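You operate a simulated robot arm through the tools that you are given. There is no shell and no other tool.

You are at the controls of a simulated robot arm. One attempt, no reset.

## Task
Strip the grey hose end's worn tape, then rewrap the end in black.
Fine: peel the worn tape on to the green core, leave no gaps in the black tape, put both cores back. Set down upright: green tape core, black hose tape.

The check looks at the end state, three seconds after you hand in, the way a careful person would. Anything else that was tipped, shoved, dropped, spilled or broken makes it a failure.

## Robot
A 7-joint arm with a fingered hand, fixed in place. Base frame: the origin is on the floor under the middle of its stand, x ahead of it, y to its left, z up; the work surface is at about z = 900. Units: mm, degrees, N and s.
With the tool pointing down near the work surface it reaches from about 180 to 800 mm from the base axis. Its first joint turns from -166.0 to 166.0 degrees. Payload 4.9 kg.
The TCP is the grasp point between the finger pads, 32 mm short of the fingertips. In the tool frame z runs along the fingers and y along their closing line. The gripper opens to 192 mm; its body begins 89 mm behind the TCP. The gripper is a hand of 3 fingers: y runs from the thumb to the fingers, the wrist lies at [0, 0, -267] in the tool frame, and closing takes about 1.5 s.
Orientation is that of the tool frame in the base frame, as a unit quaternion [x, y, z, w]. With the fingers straight down and closing along the base's y, the tool's x points along the base's -x, its y along +y and its z along -z.

## Interface
- The arm moves only by the tool play_rows. Its argument "rows" is a list of rows, each a list of 7 numbers: the opening, from 0 (shut) to 1 (fully open), then the shift along the base's x, y, z in units of 300 mm (1.0 is 300 mm), then the turn, a rotation vector about the base's x, y, z in units of 180 degrees (1.0 is 180 degrees). In form: [[jaw, tx, ty, tz, wx, wy, wz], ...]. A call has 1 to 20 rows; each row is the pose to reach, as a shift and turn from the pose commanded when the call began. A call with a number of a shift or a turn outside -1 to 1 is refused whole. Each row takes 0.2 s and may step no farther than 50 mm and 8.6 degrees from the row before; otherwise, or with a gripper value out of range, the whole call is refused. A pose out of reach is approached as far as the arm can. The call stops where the force on the tool passes 40 N (or 10 N more than at its start, if that is more) or the arm is blocked; 0.2 s more then pass. The fingers move at their own pace (about 153 mm/s each) and stop on an object; they squeeze with about 26 N. The grip force told is the motor's: it shows also when the fingers shut on nothing. Time passes only in rows, and 0.2 s behind the last, so rows that repeat a pose let the fingers close. The reply holds the time, the measured pose of the TCP, the force on the tool along the base axes, the opening and the grip force, in the units named above and with some noise, with the torque about the TCP (base axes, N m) and any sound that the robot's microphone picked up.
- Cameras (640 x 400 px; columns grow to the right, rows downward): "scene" is fixed at [220.3, 499.5, 1696.9]; the picture's right is [-0.81, -0.58, 0.00], its down [-0.43, 0.60, -0.68] and it looks along [0.40, -0.55, -0.73] (base axes); focal length 313 px, centre (320, 200). "wrist" rides on the gripper at [80, -46, -113] in the tool frame; the picture's right is [0.50, 0.87, 0.00], its down [-0.67, 0.39, -0.63] and it looks along [-0.55, 0.32, 0.78] (tool axes); focal length 226 px, centre (320, 200). There is no depth. A picture from a camera that has moved, and an enlarged one, comes with that camera's place and axes in the base frame and with its lens.
- get_image(camera): a new picture of that camera. No time passes.
- preshape(shape): the hand has 3 fingers and takes this shape, open, in about a second: jaw (thumb against the fingers, like two jaws); tri (thumb and two fingers); tip (a fingertip pinch); poke (one finger out to press); point (the index stretched); flat (the hand flat); cup (the hand cupped); fist (a fist). The gripper value then closes the fingers along that shape, each until it touches; the sizes above hold for jaw. It gives what a move gives, with no picture.
- zoom(camera, box): a new picture of the part [left, top, right, bottom] of that camera's present view, enlarged. No time passes.
- close_job(): hands the job in; it is judged then, once.

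Nothing tells you positions but the pictures and the camera data. Unless the task says otherwise, let go and move clear before handing in.

The tools are called after "Request:" by a JSON object that holds its "op" and its "data". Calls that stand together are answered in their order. play_rows: Moves the arm, as the interface text tells. Its arguments: {"type":"object","properties":{"rows":{"type":"array"}},"required":["rows"]} The other tools are called the same way: preshape (shape) gives the hand a shape; get_image (camera) takes a picture; zoom (camera, box) takes an enlarged picture of a part of a camera's view; close_job () hands the job in.

At the start:

```text
t: 0.0
eef_pos: [489.3, -74.1, 1219.9]
tcp_rot: [0.0, 1.0, 0.0, -0.001]
wrist_force: [-0.1, -0.2, 0.7]
torque: [0.05, 0.01, -0.01]
width: 191.6
grip_force: 0.1
shape: jaw
```

scene: 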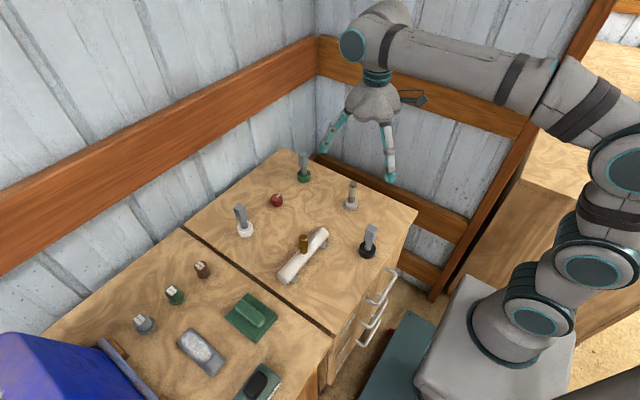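
wrist: 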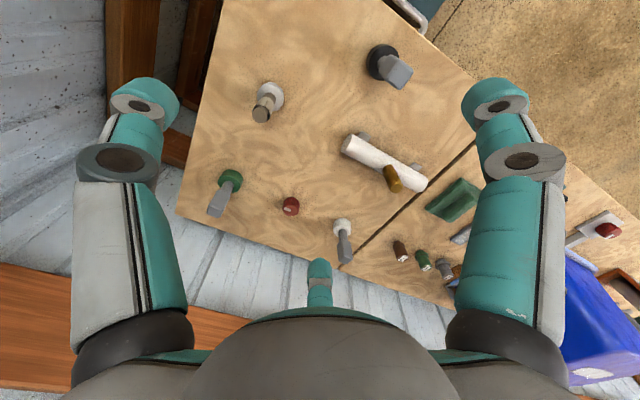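

I see a workbench with several small cored tools (green, black, white, and one with a light base), a white hose-like roll with a brown peg, and other items on the left panel. I'll take a closer look at each before moving.

Request:
{"op": "zoom", "data": {"camera": "scene", "box": [220, 130, 420, 300]}}

Request:
{"op": "zoom", "data": {"camera": "scene", "box": [100, 240, 300, 400]}}

Request:
{"op": "zoom", "data": {"camera": "wrist", "box": [190, 20, 460, 280]}}

Request:
{"op": "zoom", "data": {"camera": "scene", "box": [260, 210, 350, 300]}}

```text
2.35 times, centred on (320, 215) of scene
camera zoom: at [220.3, 499.5, 1696.9], right [-0.81, -0.58, 0.0], down [-0.43, 0.6, -0.68], along [0.4, -0.55, -0.73], focal length 736 px, centre (320, 165)
```

zoom: 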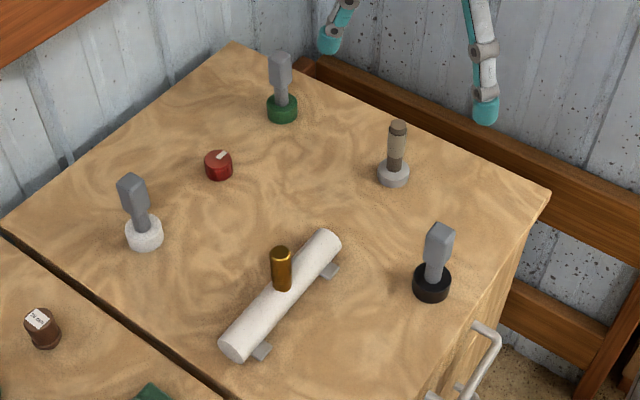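

```text
2.50 times, centred on (200, 320) of scene
camera zoom: at [220.3, 499.5, 1696.9], right [-0.81, -0.58, 0.0], down [-0.43, 0.6, -0.68], along [0.4, -0.55, -0.73], focal length 782 px, centre (620, -100)
```

zoom: 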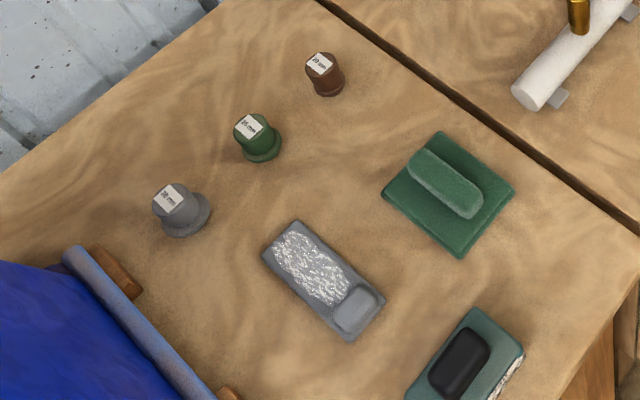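

```text
1.54 times, centred on (325, 150) of wrist
camera zoom: at [410.1, -119.4, 1334.3], right [-0.5, 0.87, 0.0], down [0.67, 0.39, 0.63], along [0.55, 0.32, -0.78], focal length 348 px, centre (312, 277)
```

zoom: 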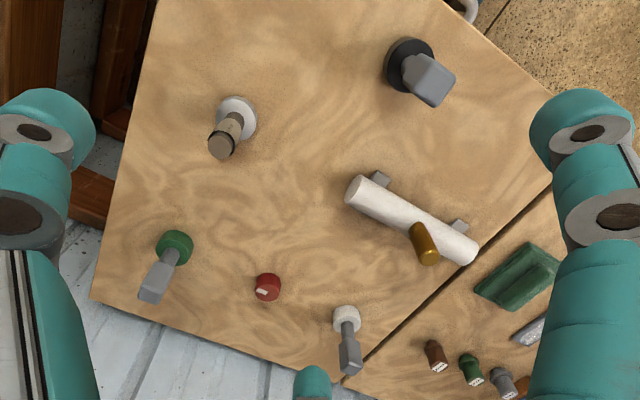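

```text
4.44 times, centred on (305, 255) of scene
camera zoom: at [220.3, 499.5, 1696.9], right [-0.81, -0.58, 0.0], down [-0.43, 0.6, -0.68], along [0.4, -0.55, -0.73], focal length 1390 px, centre (387, -44)
```

zoom: 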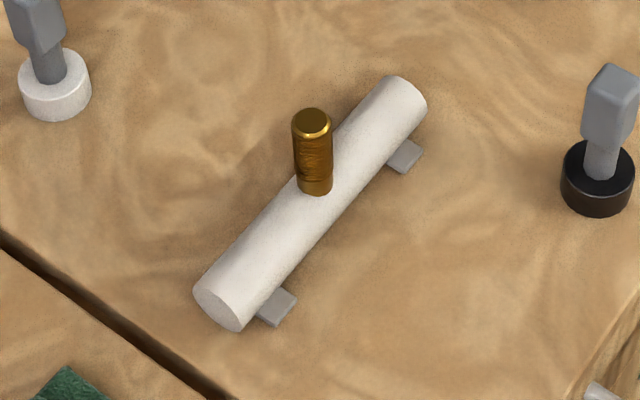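

The upright post with a grey base and brownish wrap looks like the grey hose end. I'll zoom closer on it and on the cores.

Request:
{"op": "zoom", "data": {"camera": "scene", "box": [330, 175, 375, 215]}}

Request:
{"op": "zoom", "data": {"camera": "scene", "box": [280, 145, 330, 190]}}

Request:
{"op": "zoom", "data": {"camera": "scene", "box": [345, 215, 395, 265]}}

Request:
{"op": "zoom", "data": {"camera": "wrist", "box": [240, 70, 300, 130]}}

Request:
{"op": "zoom", "data": {"camera": "wrist", "box": [355, 30, 425, 100]}}

Request:
{"op": "zoom", "data": {"camera": "wrist", "box": [195, 155, 310, 230]}}

```text
10.00 times, centred on (352, 195) of scene
camera zoom: at [220.3, 499.5, 1696.9], right [-0.81, -0.58, 0.0], down [-0.43, 0.6, -0.68], along [0.4, -0.55, -0.73], focal length 3128 px, centre (-5, 250)
```

zoom: 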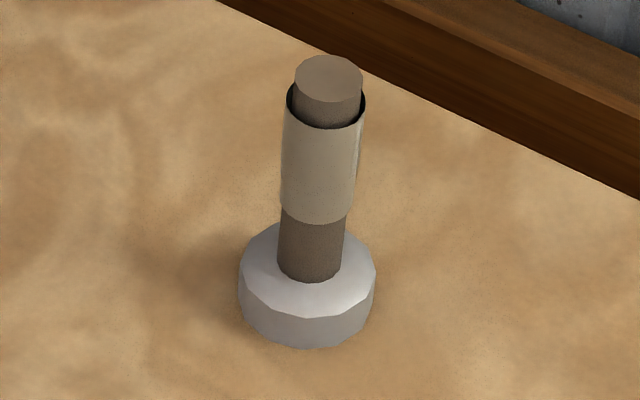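

```text
8.89 times, centred on (305, 168) of scene
camera zoom: at [220.3, 499.5, 1696.9], right [-0.81, -0.58, 0.0], down [-0.43, 0.6, -0.68], along [0.4, -0.55, -0.73], focal length 2780 px, centre (453, 489)
```

zoom: 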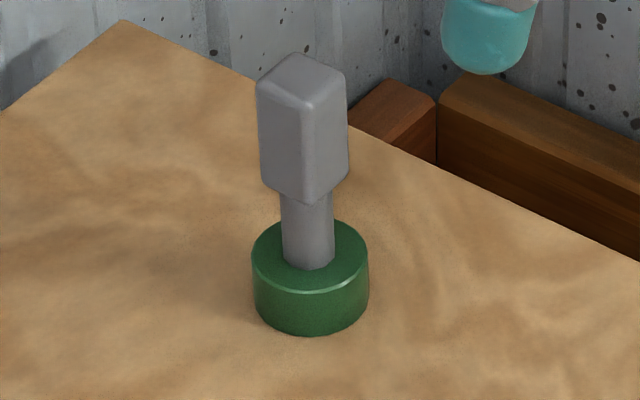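

```text
8.00 times, centred on (370, 240) of scene
camera zoom: at [220.3, 499.5, 1696.9], right [-0.81, -0.58, 0.0], down [-0.43, 0.6, -0.68], along [0.4, -0.55, -0.73], focal length 2502 px, centre (-80, -120)
```

zoom: 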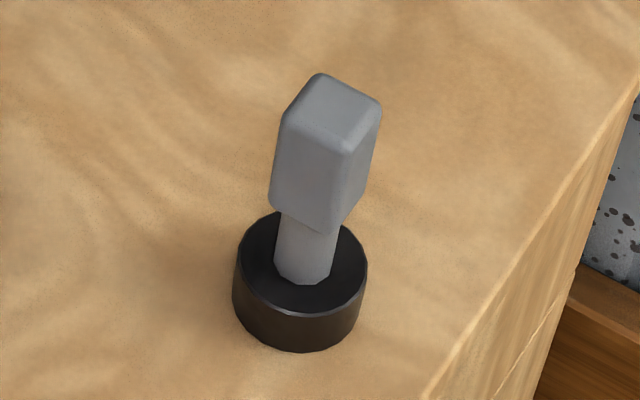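

```text
6.67 times, centred on (270, 100) of wrist
camera zoom: at [410.1, -119.4, 1334.3], right [-0.5, 0.87, 0.0], down [0.67, 0.39, 0.63], along [0.55, 0.32, -0.78], focal length 1507 px, centre (653, 867)
```

zoom: 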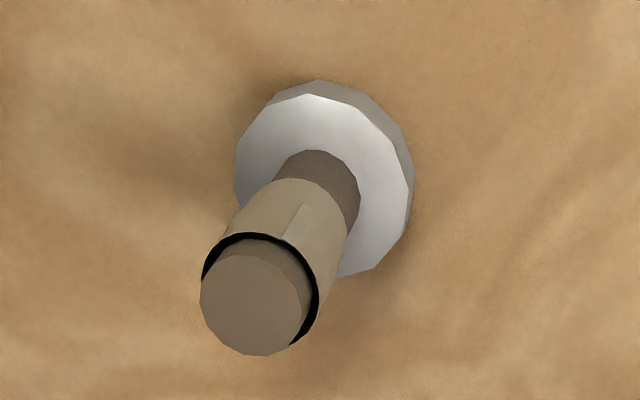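

```text
5.71 times, centred on (390, 65) of wrist
camera zoom: at [410.1, -119.4, 1334.3], right [-0.5, 0.87, 0.0], down [0.67, 0.39, 0.63], along [0.55, 0.32, -0.78], focal length 1292 px, centre (-80, 971)
```

zoom: 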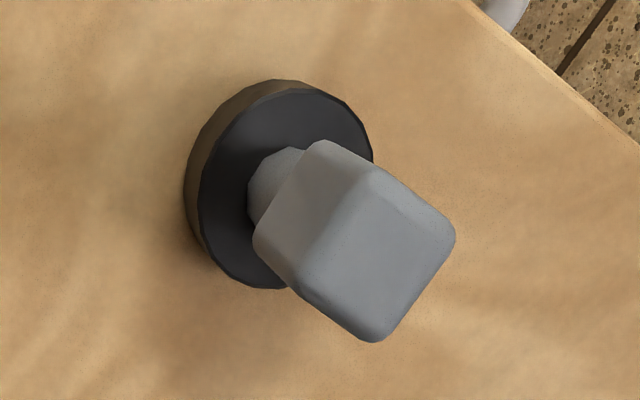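

```text
5.33 times, centred on (252, 192) of wrist
camera zoom: at [410.1, -119.4, 1334.3], right [-0.5, 0.87, 0.0], down [0.67, 0.39, 0.63], along [0.55, 0.32, -0.78], focal length 1206 px, centre (680, 240)
```

zoom: 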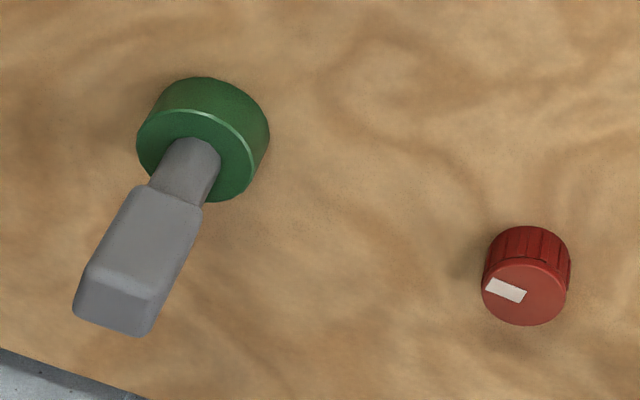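

The hose end stands at about (552, -145), with its top near z=1003. The green core is at about (764, -152) and the black one at about (409, -6). I'll bring the wrist camera closer, staying well above everything, to see the worn tape's loose end.

Request:
{"op": "play_rows", "data": {"rows": [[1, -0.014, -0.08, -0.087, 0, 0, 0], [1, -0.028, -0.16, -0.173, 0, 0, 0], [1, -0.042, -0.24, -0.26, 0, 0, 0], [1, -0.056, -0.32, -0.346, 0, 0, 0], [1, -0.069, -0.397, -0.433, 0, 0, 0], [1, -0.069, -0.397, -0.433, 0, 0, 0]]}}

Request:
{"op": "get_image", "data": {"camera": "wrist"}}

Request:
{"op": "get_image", "data": {"camera": "scene"}}

```text
t: 1.4
eef_pos: [469.0, -194.4, 1091.3]
tcp_rot: [0.0, 1.0, 0.0, 0.0]
wrist_force: [-0.4, 0.4, 0.1]
torque: [0.01, -0.02, -0.04]
width: 191.9
grip_force: 0.1
shape: jaw
```

```text
taken
camera wrist: at [390.0, -238.4, 1203.9], right [-0.5, 0.87, 0.0], down [0.67, 0.39, 0.63], along [0.55, 0.32, -0.78], focal length 226 px, centre (320, 200)
```

wrist: 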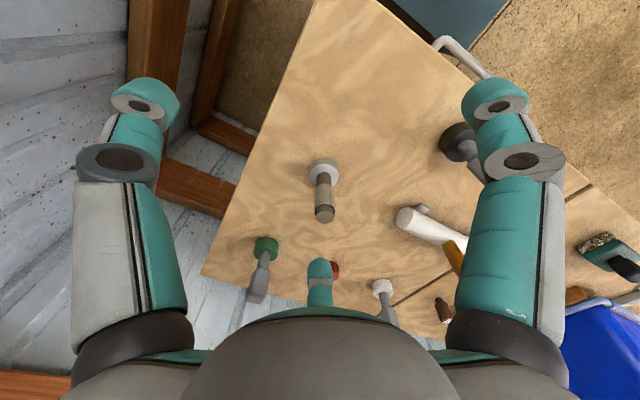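

```text
taken
```

scene: 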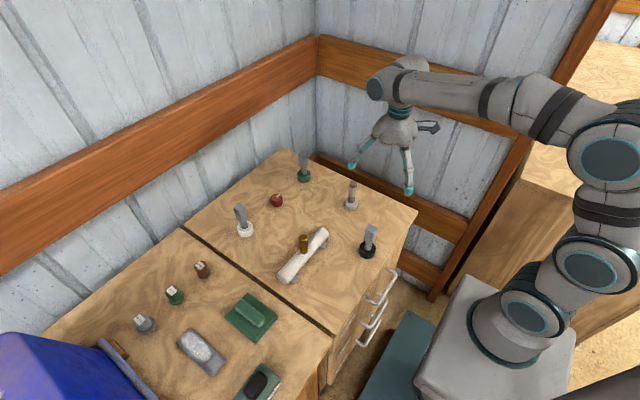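

Request:
{"op": "zoom", "data": {"camera": "wrist", "box": [290, 140, 355, 230]}}

Request:
{"op": "zoom", "data": {"camera": "wrist", "box": [230, 220, 300, 310]}}

Request:
{"op": "zoom", "data": {"camera": "wrist", "box": [300, 150, 345, 195]}}

```text
4.44 times, centred on (322, 185) of wrist
camera zoom: at [390.0, -238.4, 1203.9], right [-0.5, 0.87, 0.0], down [0.67, 0.39, 0.63], along [0.55, 0.32, -0.78], focal length 1005 px, centre (309, 267)
```

zoom: 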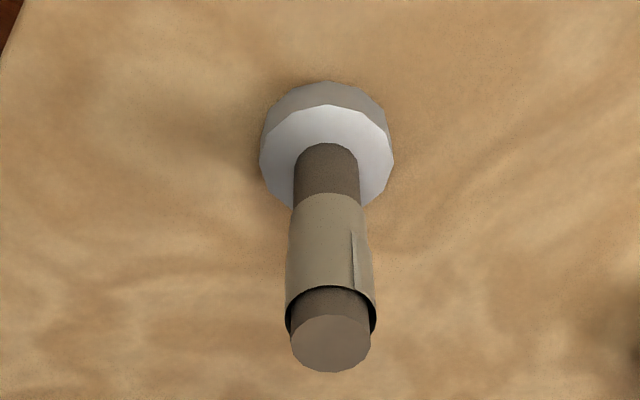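

```text
4.44 times, centred on (265, 265) of wrist
camera zoom: at [390.0, -238.4, 1203.9], right [-0.5, 0.87, 0.0], down [0.67, 0.39, 0.63], along [0.55, 0.32, -0.78], focal length 1005 px, centre (564, -89)
```

zoom: 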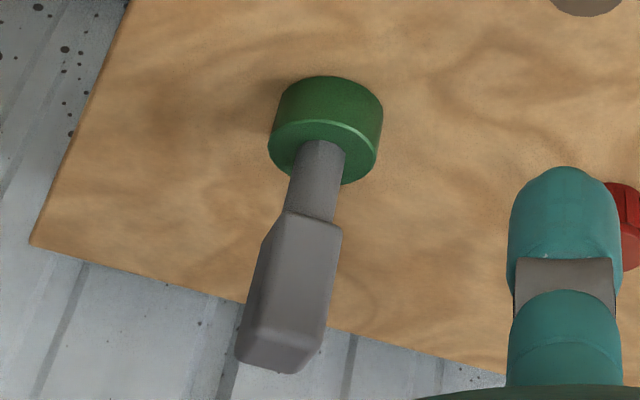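

```text
8.89 times, centred on (322, 172) of wrist
camera zoom: at [390.0, -238.4, 1203.9], right [-0.5, 0.87, 0.0], down [0.67, 0.39, 0.63], along [0.55, 0.32, -0.78], focal length 2009 px, centre (298, 444)
```

zoom: 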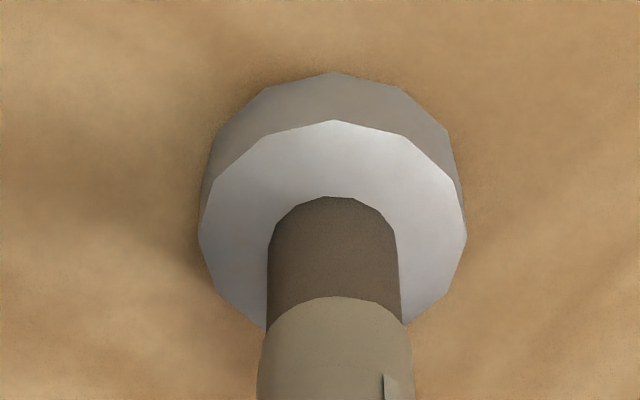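

Request:
{"op": "zoom", "data": {"camera": "wrist", "box": [312, 180, 336, 208]}}

Request:
{"op": "zoom", "data": {"camera": "scene", "box": [340, 178, 364, 202]}}

```text
14.29 times, centred on (324, 194) of wrist
camera zoom: at [390.0, -238.4, 1203.9], right [-0.5, 0.87, 0.0], down [0.67, 0.39, 0.63], along [0.55, 0.32, -0.78], focal length 3229 px, centre (263, 286)
```

zoom: 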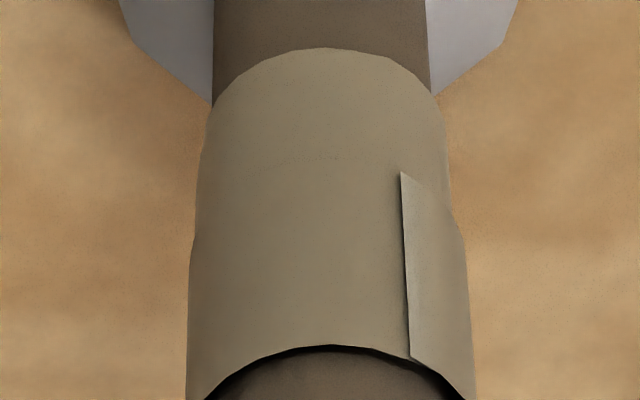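

```text
16.00 times, centred on (352, 190) of scene
camera zoom: at [220.3, 499.5, 1696.9], right [-0.81, -0.58, 0.0], down [-0.43, 0.6, -0.68], along [0.4, -0.55, -0.73], focal length 5004 px, centre (-192, 360)
```

zoom: 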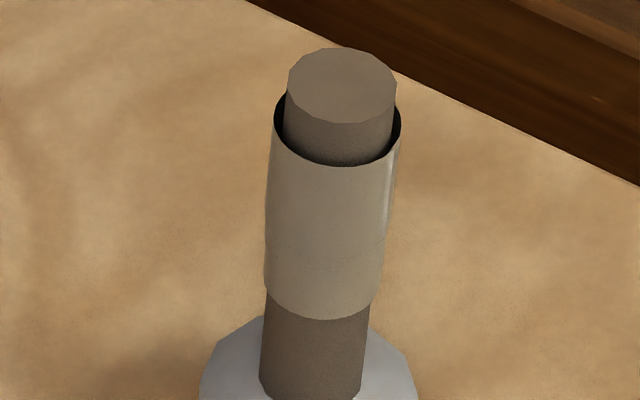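

The worn tape's loose end is at about azimuth 175° seen from above, on the upper part of the wrap. The tape continues clockwise from there, so peeling means orbiting clockwise. Next I'll move above the green core for a closer look at its handle.

Request:
{"op": "play_rows", "data": {"rows": [[1, 0.13, 0.005, 0, 0, 0, 0], [1, 0.27, 0.01, 0, 0, 0, 0], [1, 0.4, 0.015, 0, 0, 0, 0], [1, 0.53, 0.02, 0, 0, 0, 0], [1, 0.67, 0.03, 0, 0, 0, 0], [1, 0.8, 0.033, -0.01, 0, 0, 0], [1, 0.8, 0.033, -0.03, 0, 0, 0]]}}

Request:
{"op": "get_image", "data": {"camera": "wrist"}}

Request:
{"op": "get_image", "data": {"camera": "scene"}}

```text
t: 3.0
eef_pos: [708.5, -183.0, 1081.9]
tcp_rot: [0.0, 1.0, 0.0, 0.0]
wrist_force: [0.9, -0.6, 0.0]
torque: [-0.02, 0.01, -0.03]
width: 192.0
grip_force: 0.0
shape: jaw
```

```text
taken
camera wrist: at [629.4, -228.5, 1195.7], right [-0.5, 0.87, 0.0], down [0.67, 0.39, 0.63], along [0.55, 0.32, -0.78], focal length 226 px, centre (320, 200)
```

wrist: 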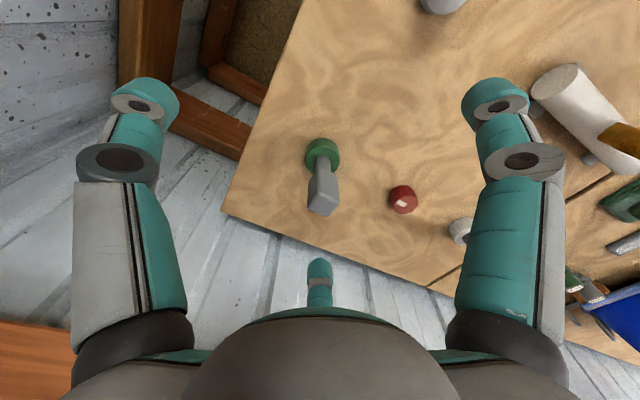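

```text
taken
```

scene: 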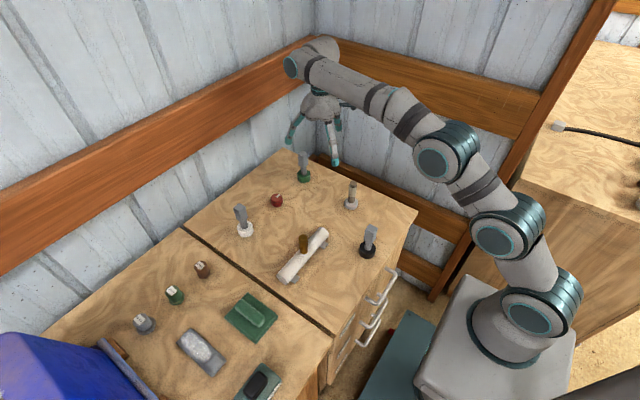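

Request:
{"op": "zoom", "data": {"camera": "wrist", "box": [285, 125, 365, 225]}}

Request:
{"op": "zoom", "data": {"camera": "wrist", "box": [300, 130, 345, 180]}}

```text
4.00 times, centred on (325, 175) of wrist
camera zoom: at [629.4, -228.5, 1195.7], right [-0.5, 0.87, 0.0], down [0.67, 0.39, 0.63], along [0.55, 0.32, -0.78], focal length 904 px, centre (300, 300)
```

zoom: 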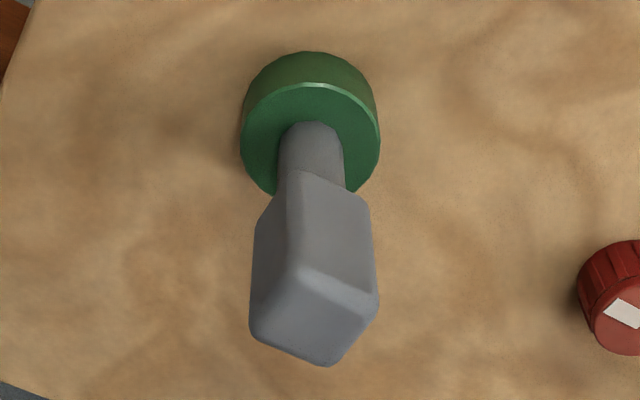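

```text
8.00 times, centred on (322, 155) of wrist
camera zoom: at [629.4, -228.5, 1195.7], right [-0.5, 0.87, 0.0], down [0.67, 0.39, 0.63], along [0.55, 0.32, -0.78], focal length 1808 px, centre (300, 560)
```

zoom: 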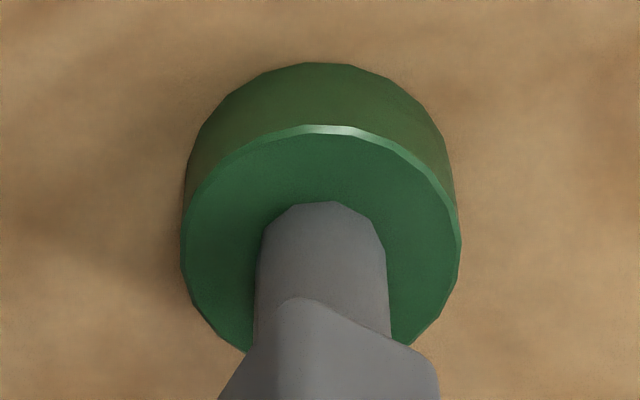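

The green core is at about (759, -150). Its handle is a roughly 24 mm box lined up with the base axes, running from z≈968 to 1015. I'll move over it with the hand half open and come down, leaving the fingers open for now.

Request:
{"op": "play_rows", "data": {"rows": [[0.6, 0.084, 0.055, 0, 0, 0, 0], [0.5, 0.168, 0.112, 0, 0, 0, 0], [0.5, 0.168, 0.112, 0, 0, 0, 0], [0.5, 0.168, 0.112, -0.05, 0, 0, 0]]}}

Request:
{"op": "get_image", "data": {"camera": "wrist"}}

Request:
{"op": "zoom", "data": {"camera": "scene", "box": [260, 80, 360, 200]}}

```text
t: 4.0
eef_pos: [755.6, -149.3, 1068.4]
tcp_rot: [0.0, 1.0, 0.0, 0.001]
wrist_force: [0.7, 0.1, 0.0]
torque: [-0.04, 0.01, 0.01]
width: 96.1
grip_force: 0.1
shape: jaw
out of reach, approached as far as the arm can: row 2, 3, 4
```

```text
taken
camera wrist: at [676.4, -194.5, 1181.6], right [-0.5, 0.87, 0.0], down [0.67, 0.39, 0.63], along [0.55, 0.32, -0.77], focal length 226 px, centre (320, 200)
```

wrist: 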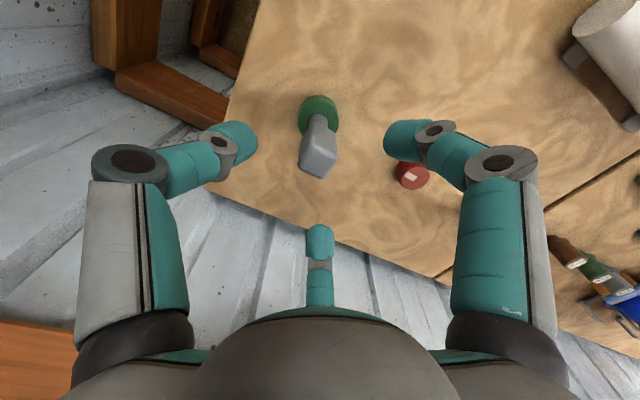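

```text
3.33 times, centred on (310, 140) of scene
camera zoom: at [220.3, 499.5, 1696.9], right [-0.81, -0.58, 0.0], down [-0.43, 0.6, -0.68], along [0.4, -0.55, -0.73], focal length 1042 px, centre (353, 400)
```

zoom: 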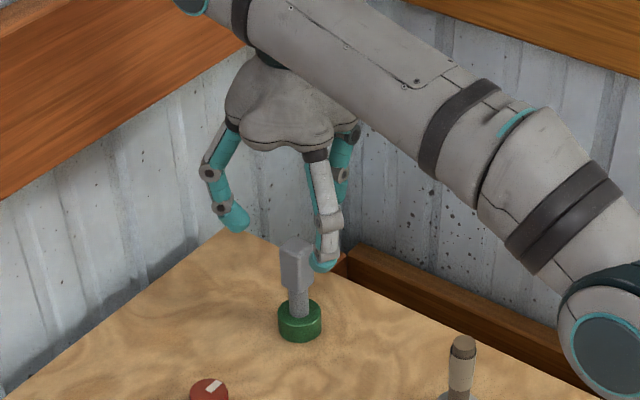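

Request:
{"op": "zoom", "data": {"camera": "wrist", "box": [280, 85, 360, 185]}}

```text
4.00 times, centred on (320, 135) of wrist
camera zoom: at [676.4, -194.5, 1181.6], right [-0.5, 0.87, 0.0], down [0.67, 0.39, 0.63], along [0.55, 0.32, -0.77], focal length 904 px, centre (320, 460)
```

zoom: 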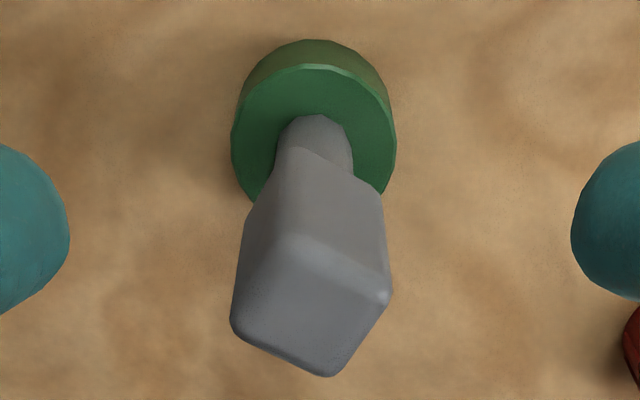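

The handle centre is at (759, -149), between the open fingers. I'll come down in small steps and check reach as I go.

Request:
{"op": "play_rows", "data": {"rows": [[0.5, 0, 0, -0.05, 0, 0, 0], [0.5, 0, 0, -0.1, 0, 0, 0], [0.5, 0, 0, -0.15, 0, 0, 0], [0.5, 0, 0, -0.15, 0, 0, 0]]}}

```text
t: 5.0
eef_pos: [755.2, -148.8, 1019.9]
tcp_rot: [-0.001, 1.0, 0.0, 0.0]
wrist_force: [-0.3, 0.1, 0.4]
torque: [-0.02, -0.02, 0.0]
width: 96.0
grip_force: 0.1
shape: jaw
```

Request:
{"op": "play_rows", "data": {"rows": [[0.5, 0.006, 0, -0.03, 0, 0, 0], [0.5, 0.012, -0.001, -0.063, 0, 0, 0], [0.5, 0.012, -0.001, -0.063, 0, 0, 0]]}}

Request:
{"op": "zoom", "data": {"camera": "wrist", "box": [220, 40, 420, 200]}}

Request:
{"op": "zoom", "data": {"camera": "scene", "box": [270, 100, 350, 190]}}

```text
t: 5.8
eef_pos: [757.4, -149.2, 1002.6]
tcp_rot: [0.0, 1.0, -0.001, 0.0]
wrist_force: [-0.5, 0.3, 0.4]
torque: [0.01, 0.04, 0.01]
width: 96.1
grip_force: 0.0
shape: jaw
```

```text
2.50 times, centred on (320, 120) of wrist
camera zoom: at [679.3, -194.4, 1115.7], right [-0.5, 0.87, 0.0], down [0.67, 0.39, 0.63], along [0.55, 0.32, -0.78], focal length 565 px, centre (320, 400)
```

zoom: 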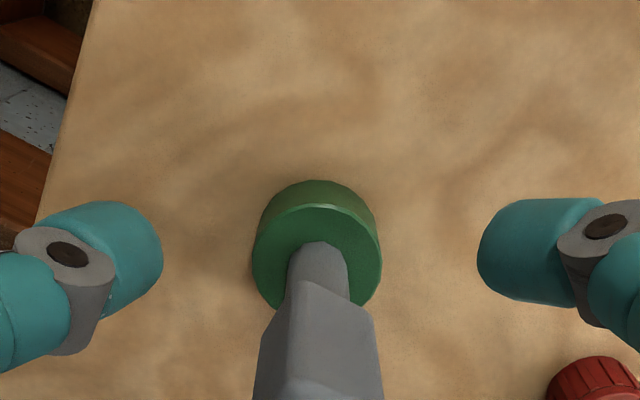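

```text
4.44 times, centred on (310, 145) of scene
camera zoom: at [220.3, 499.5, 1696.9], right [-0.81, -0.58, 0.0], down [-0.43, 0.6, -0.68], along [0.4, -0.55, -0.73], focal length 1390 px, centre (364, 444)
```

zoom: 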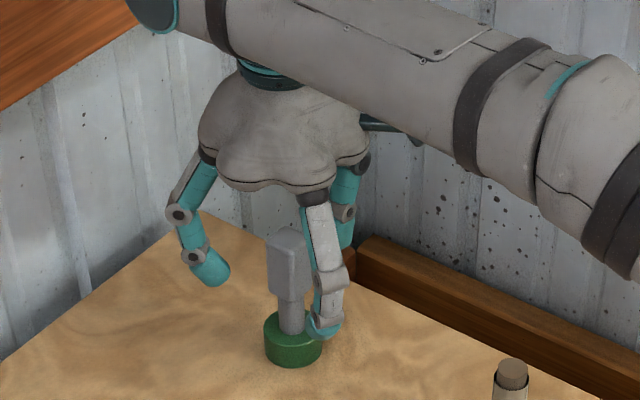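

Request:
{"op": "play_rows", "data": {"rows": [[0.4, 0.004, 0, -0.006, 0, 0, 0], [0.2, 0.004, 0, -0.006, 0, 0, 0], [0, 0.004, 0, -0.006, 0, 0, 0], [0, 0.004, 0, -0.006, 0, 0, 0], [0, 0.004, 0, -0.006, 0, 0, 0], [0, 0.004, 0, -0.006, 0, 0, 0], [0, 0.004, 0, -0.006, 0, 0, 0], [0, 0.004, 0, -0.006, 0, 0, 0]]}}

Request:
{"op": "zoom", "data": {"camera": "wrist", "box": [220, 40, 420, 200]}}

Request:
{"op": "zoom", "data": {"camera": "scene", "box": [270, 100, 350, 190]}}

```text
t: 7.6
eef_pos: [760.5, -150.0, 1000.1]
tcp_rot: [0.0, 1.0, 0.0, 0.0]
wrist_force: [-0.4, -0.3, 0.0]
torque: [-0.05, 0.01, 0.0]
width: 25.9
grip_force: 26.2
shape: jaw
```

```text
2.50 times, centred on (320, 120) of wrist
camera zoom: at [680.8, -194.4, 1113.5], right [-0.5, 0.87, 0.0], down [0.67, 0.39, 0.63], along [0.55, 0.32, -0.78], focal length 565 px, centre (320, 400)
```

zoom: 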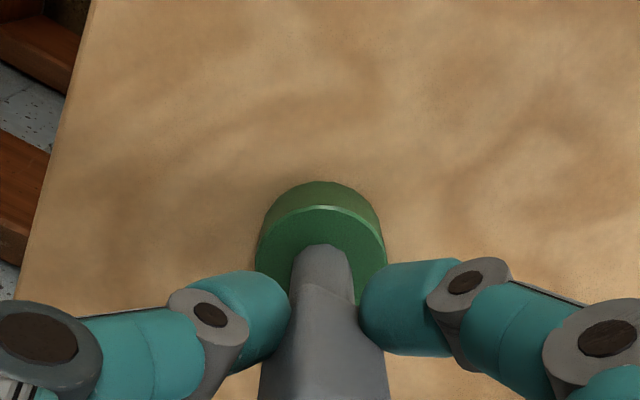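

```text
4.44 times, centred on (310, 145) of scene
camera zoom: at [220.3, 499.5, 1696.9], right [-0.81, -0.58, 0.0], down [-0.43, 0.6, -0.68], along [0.4, -0.55, -0.73], focal length 1390 px, centre (364, 444)
```

zoom: 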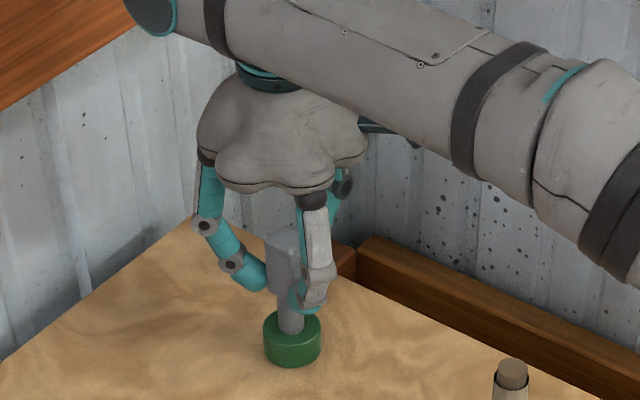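

The green core is gripped (26 mm wide, 26 N). I'll note the place it came from, (760, -150) with the TCP at z≈1000, then lift straight up a little and check it's held.

Request:
{"op": "play_rows", "data": {"rows": [[0, 0, 0, 0.02, 0, 0, 0], [0, 0, 0, 0.06, 0, 0, 0], [0, 0, 0, 0.1, 0, 0, 0], [0, 0, 0, 0.1, 0, 0, 0]]}}

Request:
{"op": "zoom", "data": {"camera": "wrist", "box": [220, 40, 420, 200]}}

Request:
{"op": "zoom", "data": {"camera": "scene", "box": [270, 100, 350, 190]}}

```text
t: 8.6
eef_pos: [761.1, -152.1, 1027.0]
tcp_rot: [0.0, 1.0, 0.0, 0.0]
wrist_force: [0.1, 0.0, 0.1]
torque: [0.02, 0.0, -0.03]
width: 26.1
grip_force: 26.0
shape: jaw
```

```text
2.50 times, centred on (320, 120) of wrist
camera zoom: at [680.4, -197.0, 1142.2], right [-0.5, 0.87, 0.0], down [0.67, 0.39, 0.63], along [0.55, 0.32, -0.78], focal length 565 px, centre (320, 400)
```

zoom: 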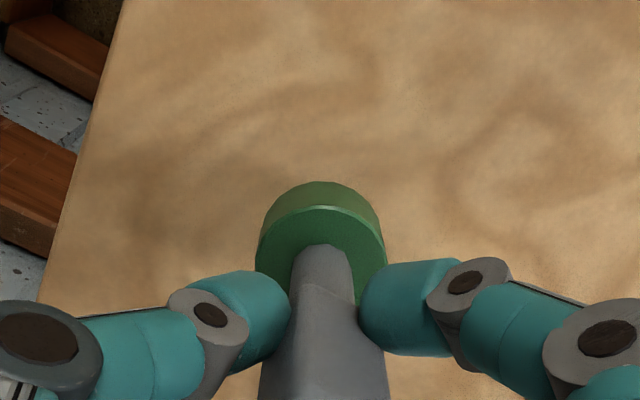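

```text
4.44 times, centred on (310, 145) of scene
camera zoom: at [220.3, 499.5, 1696.9], right [-0.81, -0.58, 0.0], down [-0.43, 0.6, -0.68], along [0.4, -0.55, -0.73], focal length 1390 px, centre (364, 444)
```

zoom: 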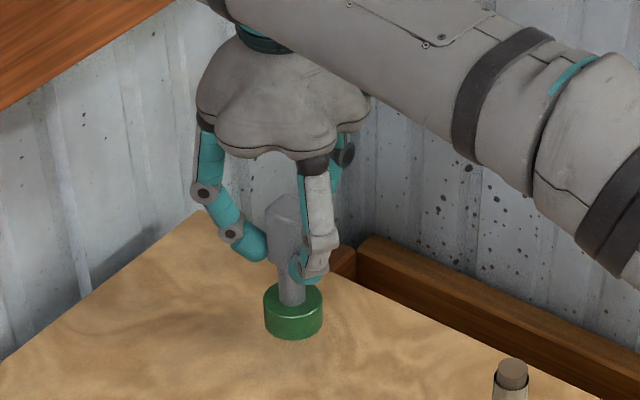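

Held. Now I'll carry it up and back to a spot high on the near (-x) side of the hose end.

Request:
{"op": "play_rows", "data": {"rows": [[0, -0.1, 0, 0.08, 0, 0, 0], [0, -0.21, 0, 0.18, 0, 0, 0], [0, -0.33, 0, 0.28, 0, 0, 0], [0, -0.46, 0, 0.36, 0, 0, 0], [0, -0.6, 0, 0.4, 0, 0, 0], [0, -0.74, 0, 0.4, 0, 0, 0], [0, -0.86, 0, 0.4, 0, 0, 0], [0, -0.933, 0, 0.4, 0, 0, 0], [0, -0.933, 0, 0.4, 0, 0, 0]]}}

Request:
{"op": "get_image", "data": {"camera": "wrist"}}

Request:
{"op": "zoom", "data": {"camera": "scene", "box": [310, 100, 430, 230]}}

```text
t: 10.6
eef_pos: [481.6, -150.1, 1149.1]
tcp_rot: [0.0, 1.0, 0.0, 0.0]
wrist_force: [0.1, -0.6, -1.1]
torque: [0.01, 0.01, 0.01]
width: 25.8
grip_force: 25.9
shape: jaw
```

```text
taken
camera wrist: at [401.8, -194.8, 1263.3], right [-0.5, 0.87, 0.0], down [0.67, 0.39, 0.63], along [0.55, 0.32, -0.78], focal length 226 px, centre (320, 200)
```

wrist: 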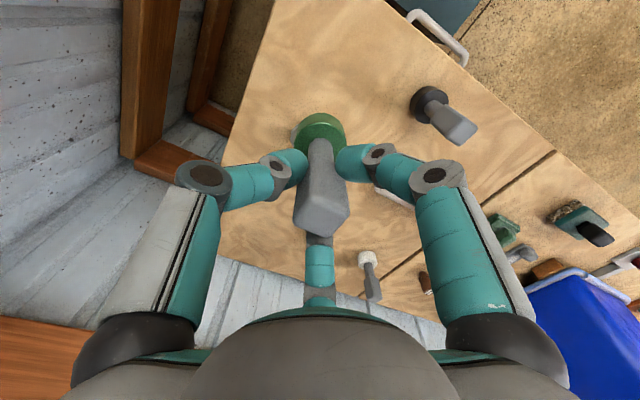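

```text
3.08 times, centred on (370, 165) of scene
camera zoom: at [220.3, 499.5, 1696.9], right [-0.81, -0.58, 0.0], down [-0.43, 0.6, -0.68], along [0.4, -0.55, -0.73], focal length 962 px, centre (166, 308)
```

zoom: 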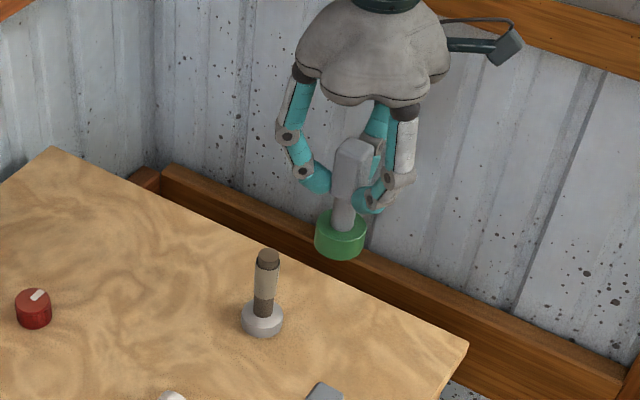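

Request:
{"op": "play_rows", "data": {"rows": [[0, 0, 0, -0.1, 0, 0, 0], [0, 0, 0, -0.2, 0, 0, 0], [0, 0, 0, -0.265, 0, 0, 0], [0, 0, 0, -0.265, 0, 0, 0]]}}

Request:
{"op": "zoom", "data": {"camera": "scene", "box": [330, 160, 400, 215]}}

Request:
{"op": "zoom", "data": {"camera": "wrist", "box": [240, 60, 400, 200]}}

```text
t: 11.6
eef_pos: [481.7, -149.0, 1068.1]
tcp_rot: [0.0, 1.0, 0.0, 0.0]
wrist_force: [0.3, -0.1, -1.1]
torque: [0.0, 0.03, -0.02]
width: 26.0
grip_force: 25.2
shape: jaw
```

```text
7.27 times, centred on (365, 188) of scene
camera zoom: at [220.3, 499.5, 1696.9], right [-0.81, -0.58, 0.0], down [-0.43, 0.6, -0.68], along [0.4, -0.55, -0.73], focal length 2275 px, centre (-7, 291)
```

zoom: 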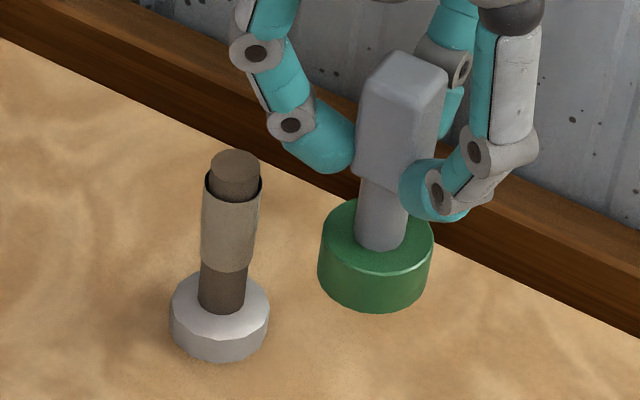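

```text
2.86 times, centred on (320, 130) of wrist
camera zoom: at [403.2, -194.0, 1181.9], right [-0.5, 0.87, 0.0], down [0.67, 0.39, 0.63], along [0.55, 0.32, -0.78], focal length 646 px, centre (320, 400)
```

zoom: 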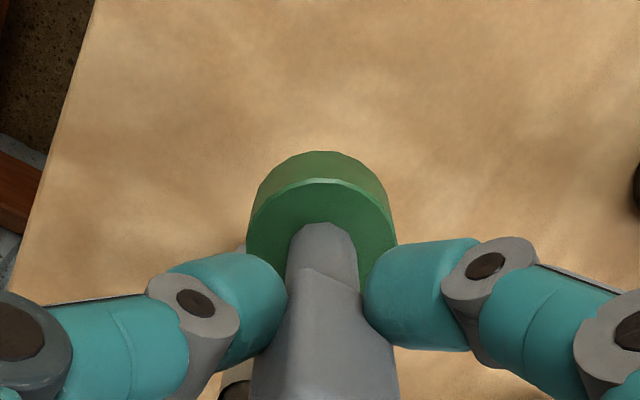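

Request:
{"op": "play_rows", "data": {"rows": [[0, 0.03, 0.012, 0.003, 0, 0, 0], [0, 0.065, 0.012, 0.003, 0, 0, 0], [0, 0.065, 0.012, 0.003, 0, 0, 0]]}}

Request:
{"op": "zoom", "data": {"camera": "scene", "box": [330, 165, 385, 210]}}

```text
t: 12.4
eef_pos: [500.7, -146.2, 1069.5]
tcp_rot: [0.001, 1.0, 0.0, 0.0]
wrist_force: [0.2, -0.8, -0.2]
torque: [0.01, 0.01, -0.03]
width: 25.7
grip_force: 25.8
shape: jaw
```

```text
8.89 times, centred on (358, 188) of scene
camera zoom: at [220.3, 499.5, 1696.9], right [-0.81, -0.58, 0.0], down [-0.43, 0.6, -0.68], along [0.4, -0.55, -0.73], focal length 2780 px, centre (-13, 311)
```

zoom: 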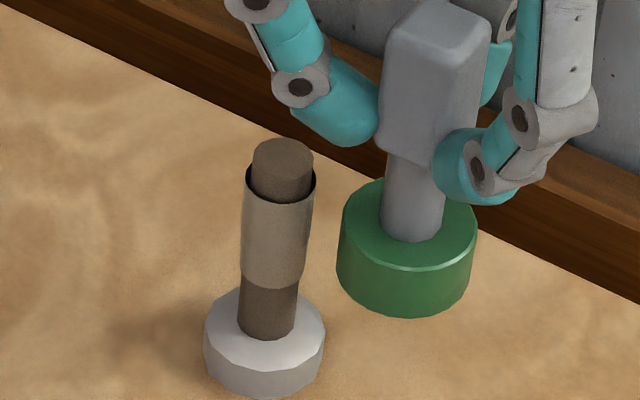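

Request:
{"op": "play_rows", "data": {"rows": [[0, 0.01, 0, 0, 0, 0, 0], [0, 0.02, 0, 0, 0, 0, 0], [0, 0.02, 0, 0, 0, 0, 0]]}}

Request:
{"op": "play_rows", "data": {"rows": [[0, 0.005, 0, 0, 0, 0, 0], [0, 0.005, 0, 0, 0, 0, 0]]}}

Request:
{"op": "play_rows", "data": {"rows": [[0, 0.005, 0, 0, 0, 0, 0], [0, 0.005, 0, 0, 0, 0, 0]]}}

```text
t: 13.2
eef_pos: [506.9, -144.8, 1071.4]
tcp_rot: [0.0, 1.0, 0.0, 0.0]
wrist_force: [0.7, -0.3, -1.0]
torque: [0.0, 0.01, 0.04]
width: 25.9
grip_force: 26.1
shape: jaw
```

```text
t: 13.8
eef_pos: [508.2, -146.2, 1072.3]
tcp_rot: [0.0, 1.0, 0.0, 0.001]
wrist_force: [-0.4, -0.8, -1.6]
torque: [-0.04, 0.0, -0.02]
width: 25.6
grip_force: 26.5
shape: jaw
```

```text
t: 14.4
eef_pos: [509.4, -147.0, 1072.8]
tcp_rot: [0.0, 1.0, 0.0, 0.0]
wrist_force: [-0.2, -0.1, -1.1]
torque: [-0.01, 0.01, 0.01]
width: 25.8
grip_force: 26.4
shape: jaw
```

Request:
{"op": "zoom", "data": {"camera": "scene", "box": [330, 165, 385, 210]}}

Request:
{"op": "zoom", "data": {"camera": "wrist", "box": [240, 60, 400, 200]}}

```text
8.89 times, centred on (358, 188) of scene
camera zoom: at [220.3, 499.5, 1696.9], right [-0.81, -0.58, 0.0], down [-0.43, 0.6, -0.68], along [0.4, -0.55, -0.73], focal length 2780 px, centre (-13, 311)
```

zoom: 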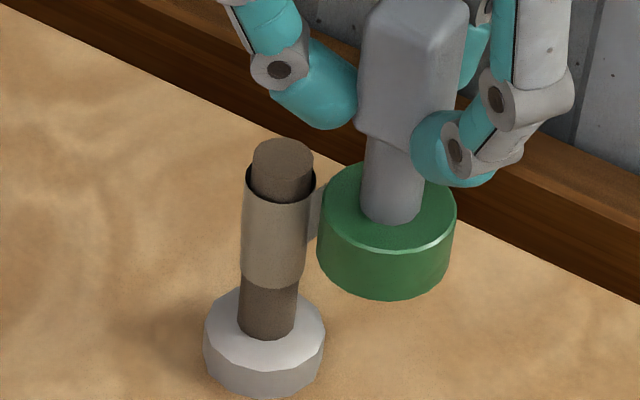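

```text
2.86 times, centred on (320, 130) of wrist
camera zoom: at [430.3, -191.9, 1186.4], right [-0.5, 0.87, 0.0], down [0.67, 0.39, 0.63], along [0.55, 0.32, -0.78], focal length 646 px, centre (320, 400)
```

zoom: 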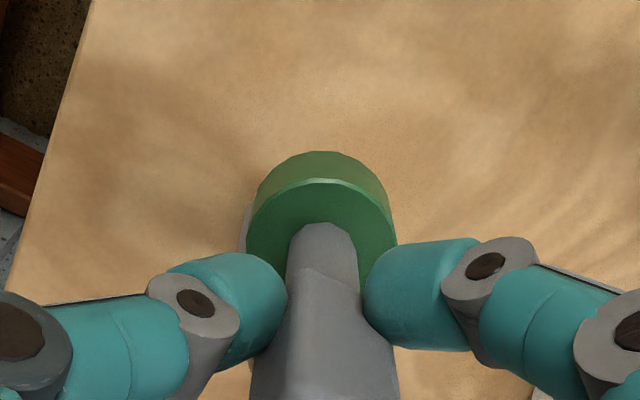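

The loose end of the worn tape has stuck to the green core: a strip now bridges from the hose to it. I'll start a small clockwise orbit, keeping the core near contact, and watch what happens.

Request:
{"op": "play_rows", "data": {"rows": [[0, -0.004, 0.022, -0.005, 0, 0, 0], [0, -0.004, 0.045, -0.01, 0, 0, 0], [0, -0.001, 0.067, -0.01, 0, 0, 0], [0, -0.001, 0.067, -0.01, 0, 0, 0]]}}

Request:
{"op": "zoom", "data": {"camera": "scene", "box": [330, 165, 385, 210]}}

```text
t: 15.4
eef_pos: [507.8, -127.5, 1069.0]
tcp_rot: [0.0, 1.0, 0.0, 0.0]
wrist_force: [0.0, -0.3, -0.9]
torque: [0.02, 0.01, 0.0]
width: 25.7
grip_force: 25.9
shape: jaw
```

```text
8.89 times, centred on (358, 188) of scene
camera zoom: at [220.3, 499.5, 1696.9], right [-0.81, -0.58, 0.0], down [-0.43, 0.6, -0.68], along [0.4, -0.55, -0.73], focal length 2780 px, centre (-13, 311)
```

zoom: 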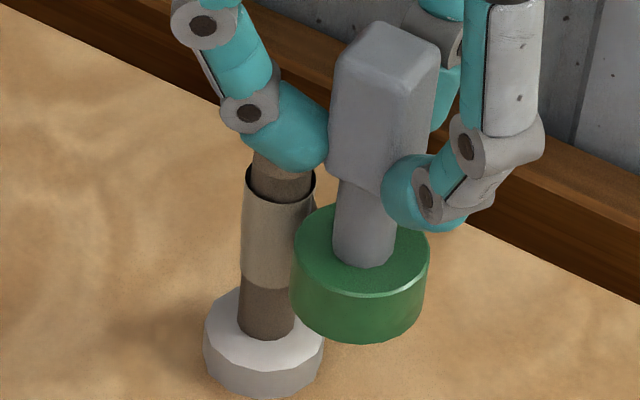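

Request:
{"op": "zoom", "data": {"camera": "scene", "box": [340, 175, 375, 205]}}

Request:
{"op": "get_image", "data": {"camera": "wrist"}}

Request:
{"op": "zoom", "data": {"camera": "wrist", "box": [270, 90, 370, 170]}}

```text
13.33 times, centred on (358, 190) of scene
camera zoom: at [220.3, 499.5, 1696.9], right [-0.81, -0.58, 0.0], down [-0.43, 0.6, -0.68], along [0.4, -0.55, -0.73], focal length 4170 px, centre (-180, 333)
```

zoom: 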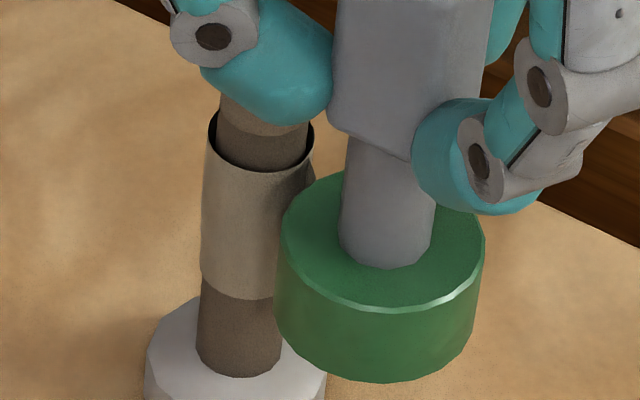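

```text
taken
camera wrist: at [429.2, -171.9, 1182.4], right [-0.5, 0.87, 0.0], down [0.67, 0.39, 0.63], along [0.55, 0.32, -0.78], focal length 226 px, centre (320, 200)
```

wrist: 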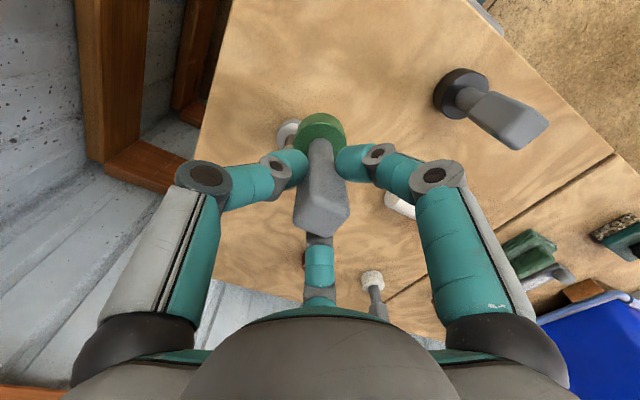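

```text
5.00 times, centred on (320, 130) of wrist
camera zoom: at [429.2, -171.9, 1182.4], right [-0.5, 0.87, 0.0], down [0.67, 0.39, 0.63], along [0.55, 0.32, -0.78], focal length 1130 px, centre (320, 550)
```

zoom: 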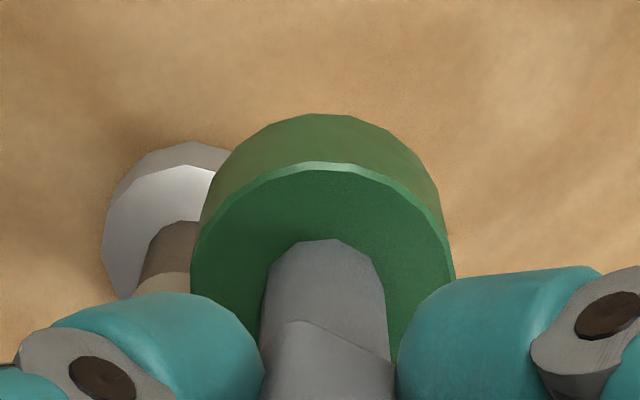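

Request:
{"op": "play_rows", "data": {"rows": [[0, 0.009, -0.002, 0, 0, 0, 0], [0, 0.0177, -0.0043, 0, 0, 0, 0], [0, 0.025, 0.0167, 0, 0, 0, 0], [0, 0.0357, 0.0357, 0, 0, 0, 0], [0, 0.0497, 0.053, 0, 0, 0, 0], [0, 0.0663, 0.0673, 0, 0, 0, 0], [0, 0.0663, 0.0673, 0, 0, 0, 0]]}}

Request:
{"op": "zoom", "data": {"camera": "scene", "box": [330, 165, 385, 210]}}

Request:
{"op": "zoom", "data": {"camera": "wrist", "box": [240, 90, 400, 190]}}

```text
t: 17.0
eef_pos: [526.8, -106.8, 1068.0]
tcp_rot: [0.0, 1.0, 0.0, 0.0]
wrist_force: [0.6, 0.0, -1.8]
torque: [-0.01, 0.0, 0.0]
width: 25.9
grip_force: 25.9
shape: jaw
```

```text
8.89 times, centred on (358, 188) of scene
camera zoom: at [220.3, 499.5, 1696.9], right [-0.81, -0.58, 0.0], down [-0.43, 0.6, -0.68], along [0.4, -0.55, -0.73], focal length 2780 px, centre (-13, 311)
```

zoom: 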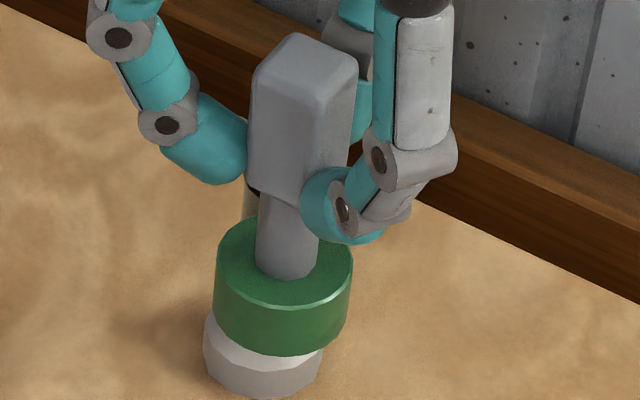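

```text
4.00 times, centred on (320, 140) of wrist
camera zoom: at [448.0, -151.1, 1182.5], right [-0.5, 0.87, 0.0], down [0.67, 0.39, 0.63], along [0.55, 0.32, -0.78], focal length 904 px, centre (320, 440)
```

zoom: 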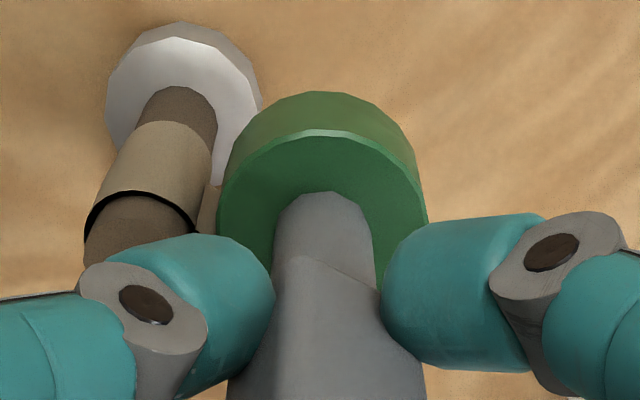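

Request:
{"op": "zoom", "data": {"camera": "wrist", "box": [258, 95, 308, 150]}}

```text
7.27 times, centred on (283, 122) of wrist
camera zoom: at [448.0, -151.1, 1182.5], right [-0.5, 0.87, 0.0], down [0.67, 0.39, 0.63], along [0.55, 0.32, -0.78], focal length 1644 px, centre (589, 764)
```

zoom: 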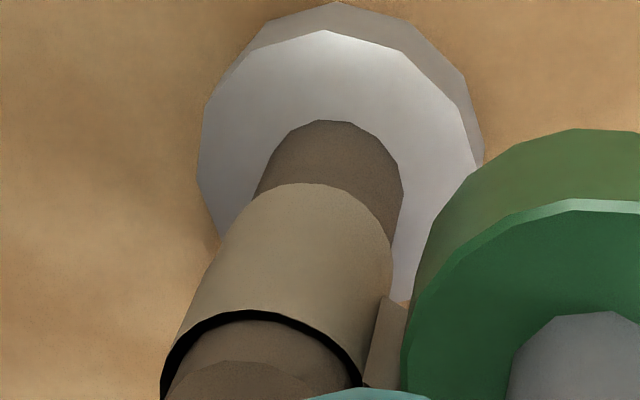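

The tape is following: the strip runs from the hose to the core, and the old loose end is gone from the 175° side. I'll carry on clockwise to about 36° and look again.

Request:
{"op": "play_rows", "data": {"rows": [[0, 0.021, 0.0113, 0.003, 0, 0, 0], [0, 0.042, 0.0193, 0.003, 0, 0, 0], [0, 0.064, 0.0237, 0.003, 0, 0, 0], [0, 0.0863, 0.024, 0.003, 0, 0, 0], [0, 0.1083, 0.0207, 0.003, 0, 0, 0], [0, 0.1297, 0.0133, 0.003, 0, 0, 0], [0, 0.149, 0.0023, 0.003, 0, 0, 0], [0, 0.1663, -0.0117, 0.003, 0, 0, 0], [0, 0.181, -0.0287, 0.003, 0, 0, 0], [0, 0.181, -0.0287, 0.003, 0, 0, 0]]}}

Request:
{"op": "zoom", "data": {"camera": "scene", "box": [320, 160, 380, 210]}}

Request:
{"op": "zoom", "data": {"camera": "wrist", "box": [200, 40, 400, 190]}}

```text
t: 19.2
eef_pos: [582.2, -114.5, 1069.0]
tcp_rot: [0.001, 1.0, 0.0, 0.0]
wrist_force: [-0.2, -0.4, -1.6]
torque: [-0.01, 0.01, -0.02]
width: 25.8
grip_force: 25.8
shape: jaw
```

```text
8.00 times, centred on (350, 185) of scene
camera zoom: at [220.3, 499.5, 1696.9], right [-0.81, -0.58, 0.0], down [-0.43, 0.6, -0.68], along [0.4, -0.55, -0.73], focal length 2502 px, centre (80, 320)
```

zoom: 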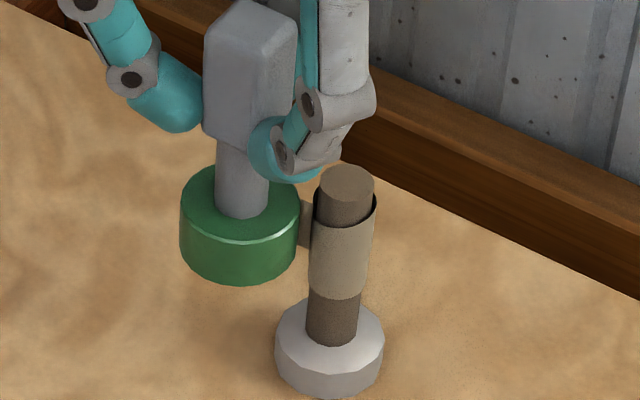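

```text
2.67 times, centred on (300, 115) of wrist
camera zoom: at [503.8, -160.0, 1182.7], right [-0.5, 0.87, 0.0], down [0.67, 0.39, 0.63], along [0.55, 0.32, -0.78], focal length 603 px, centre (373, 427)
```

zoom: 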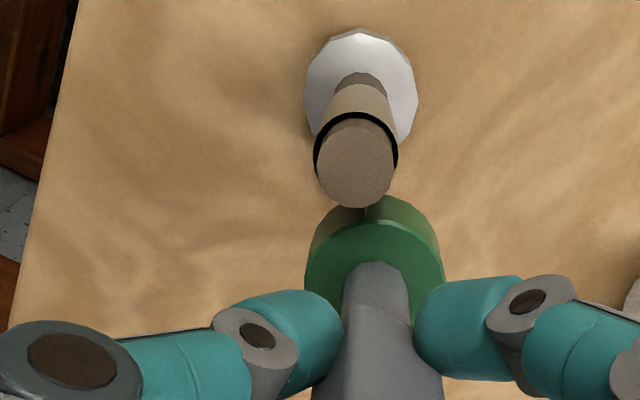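

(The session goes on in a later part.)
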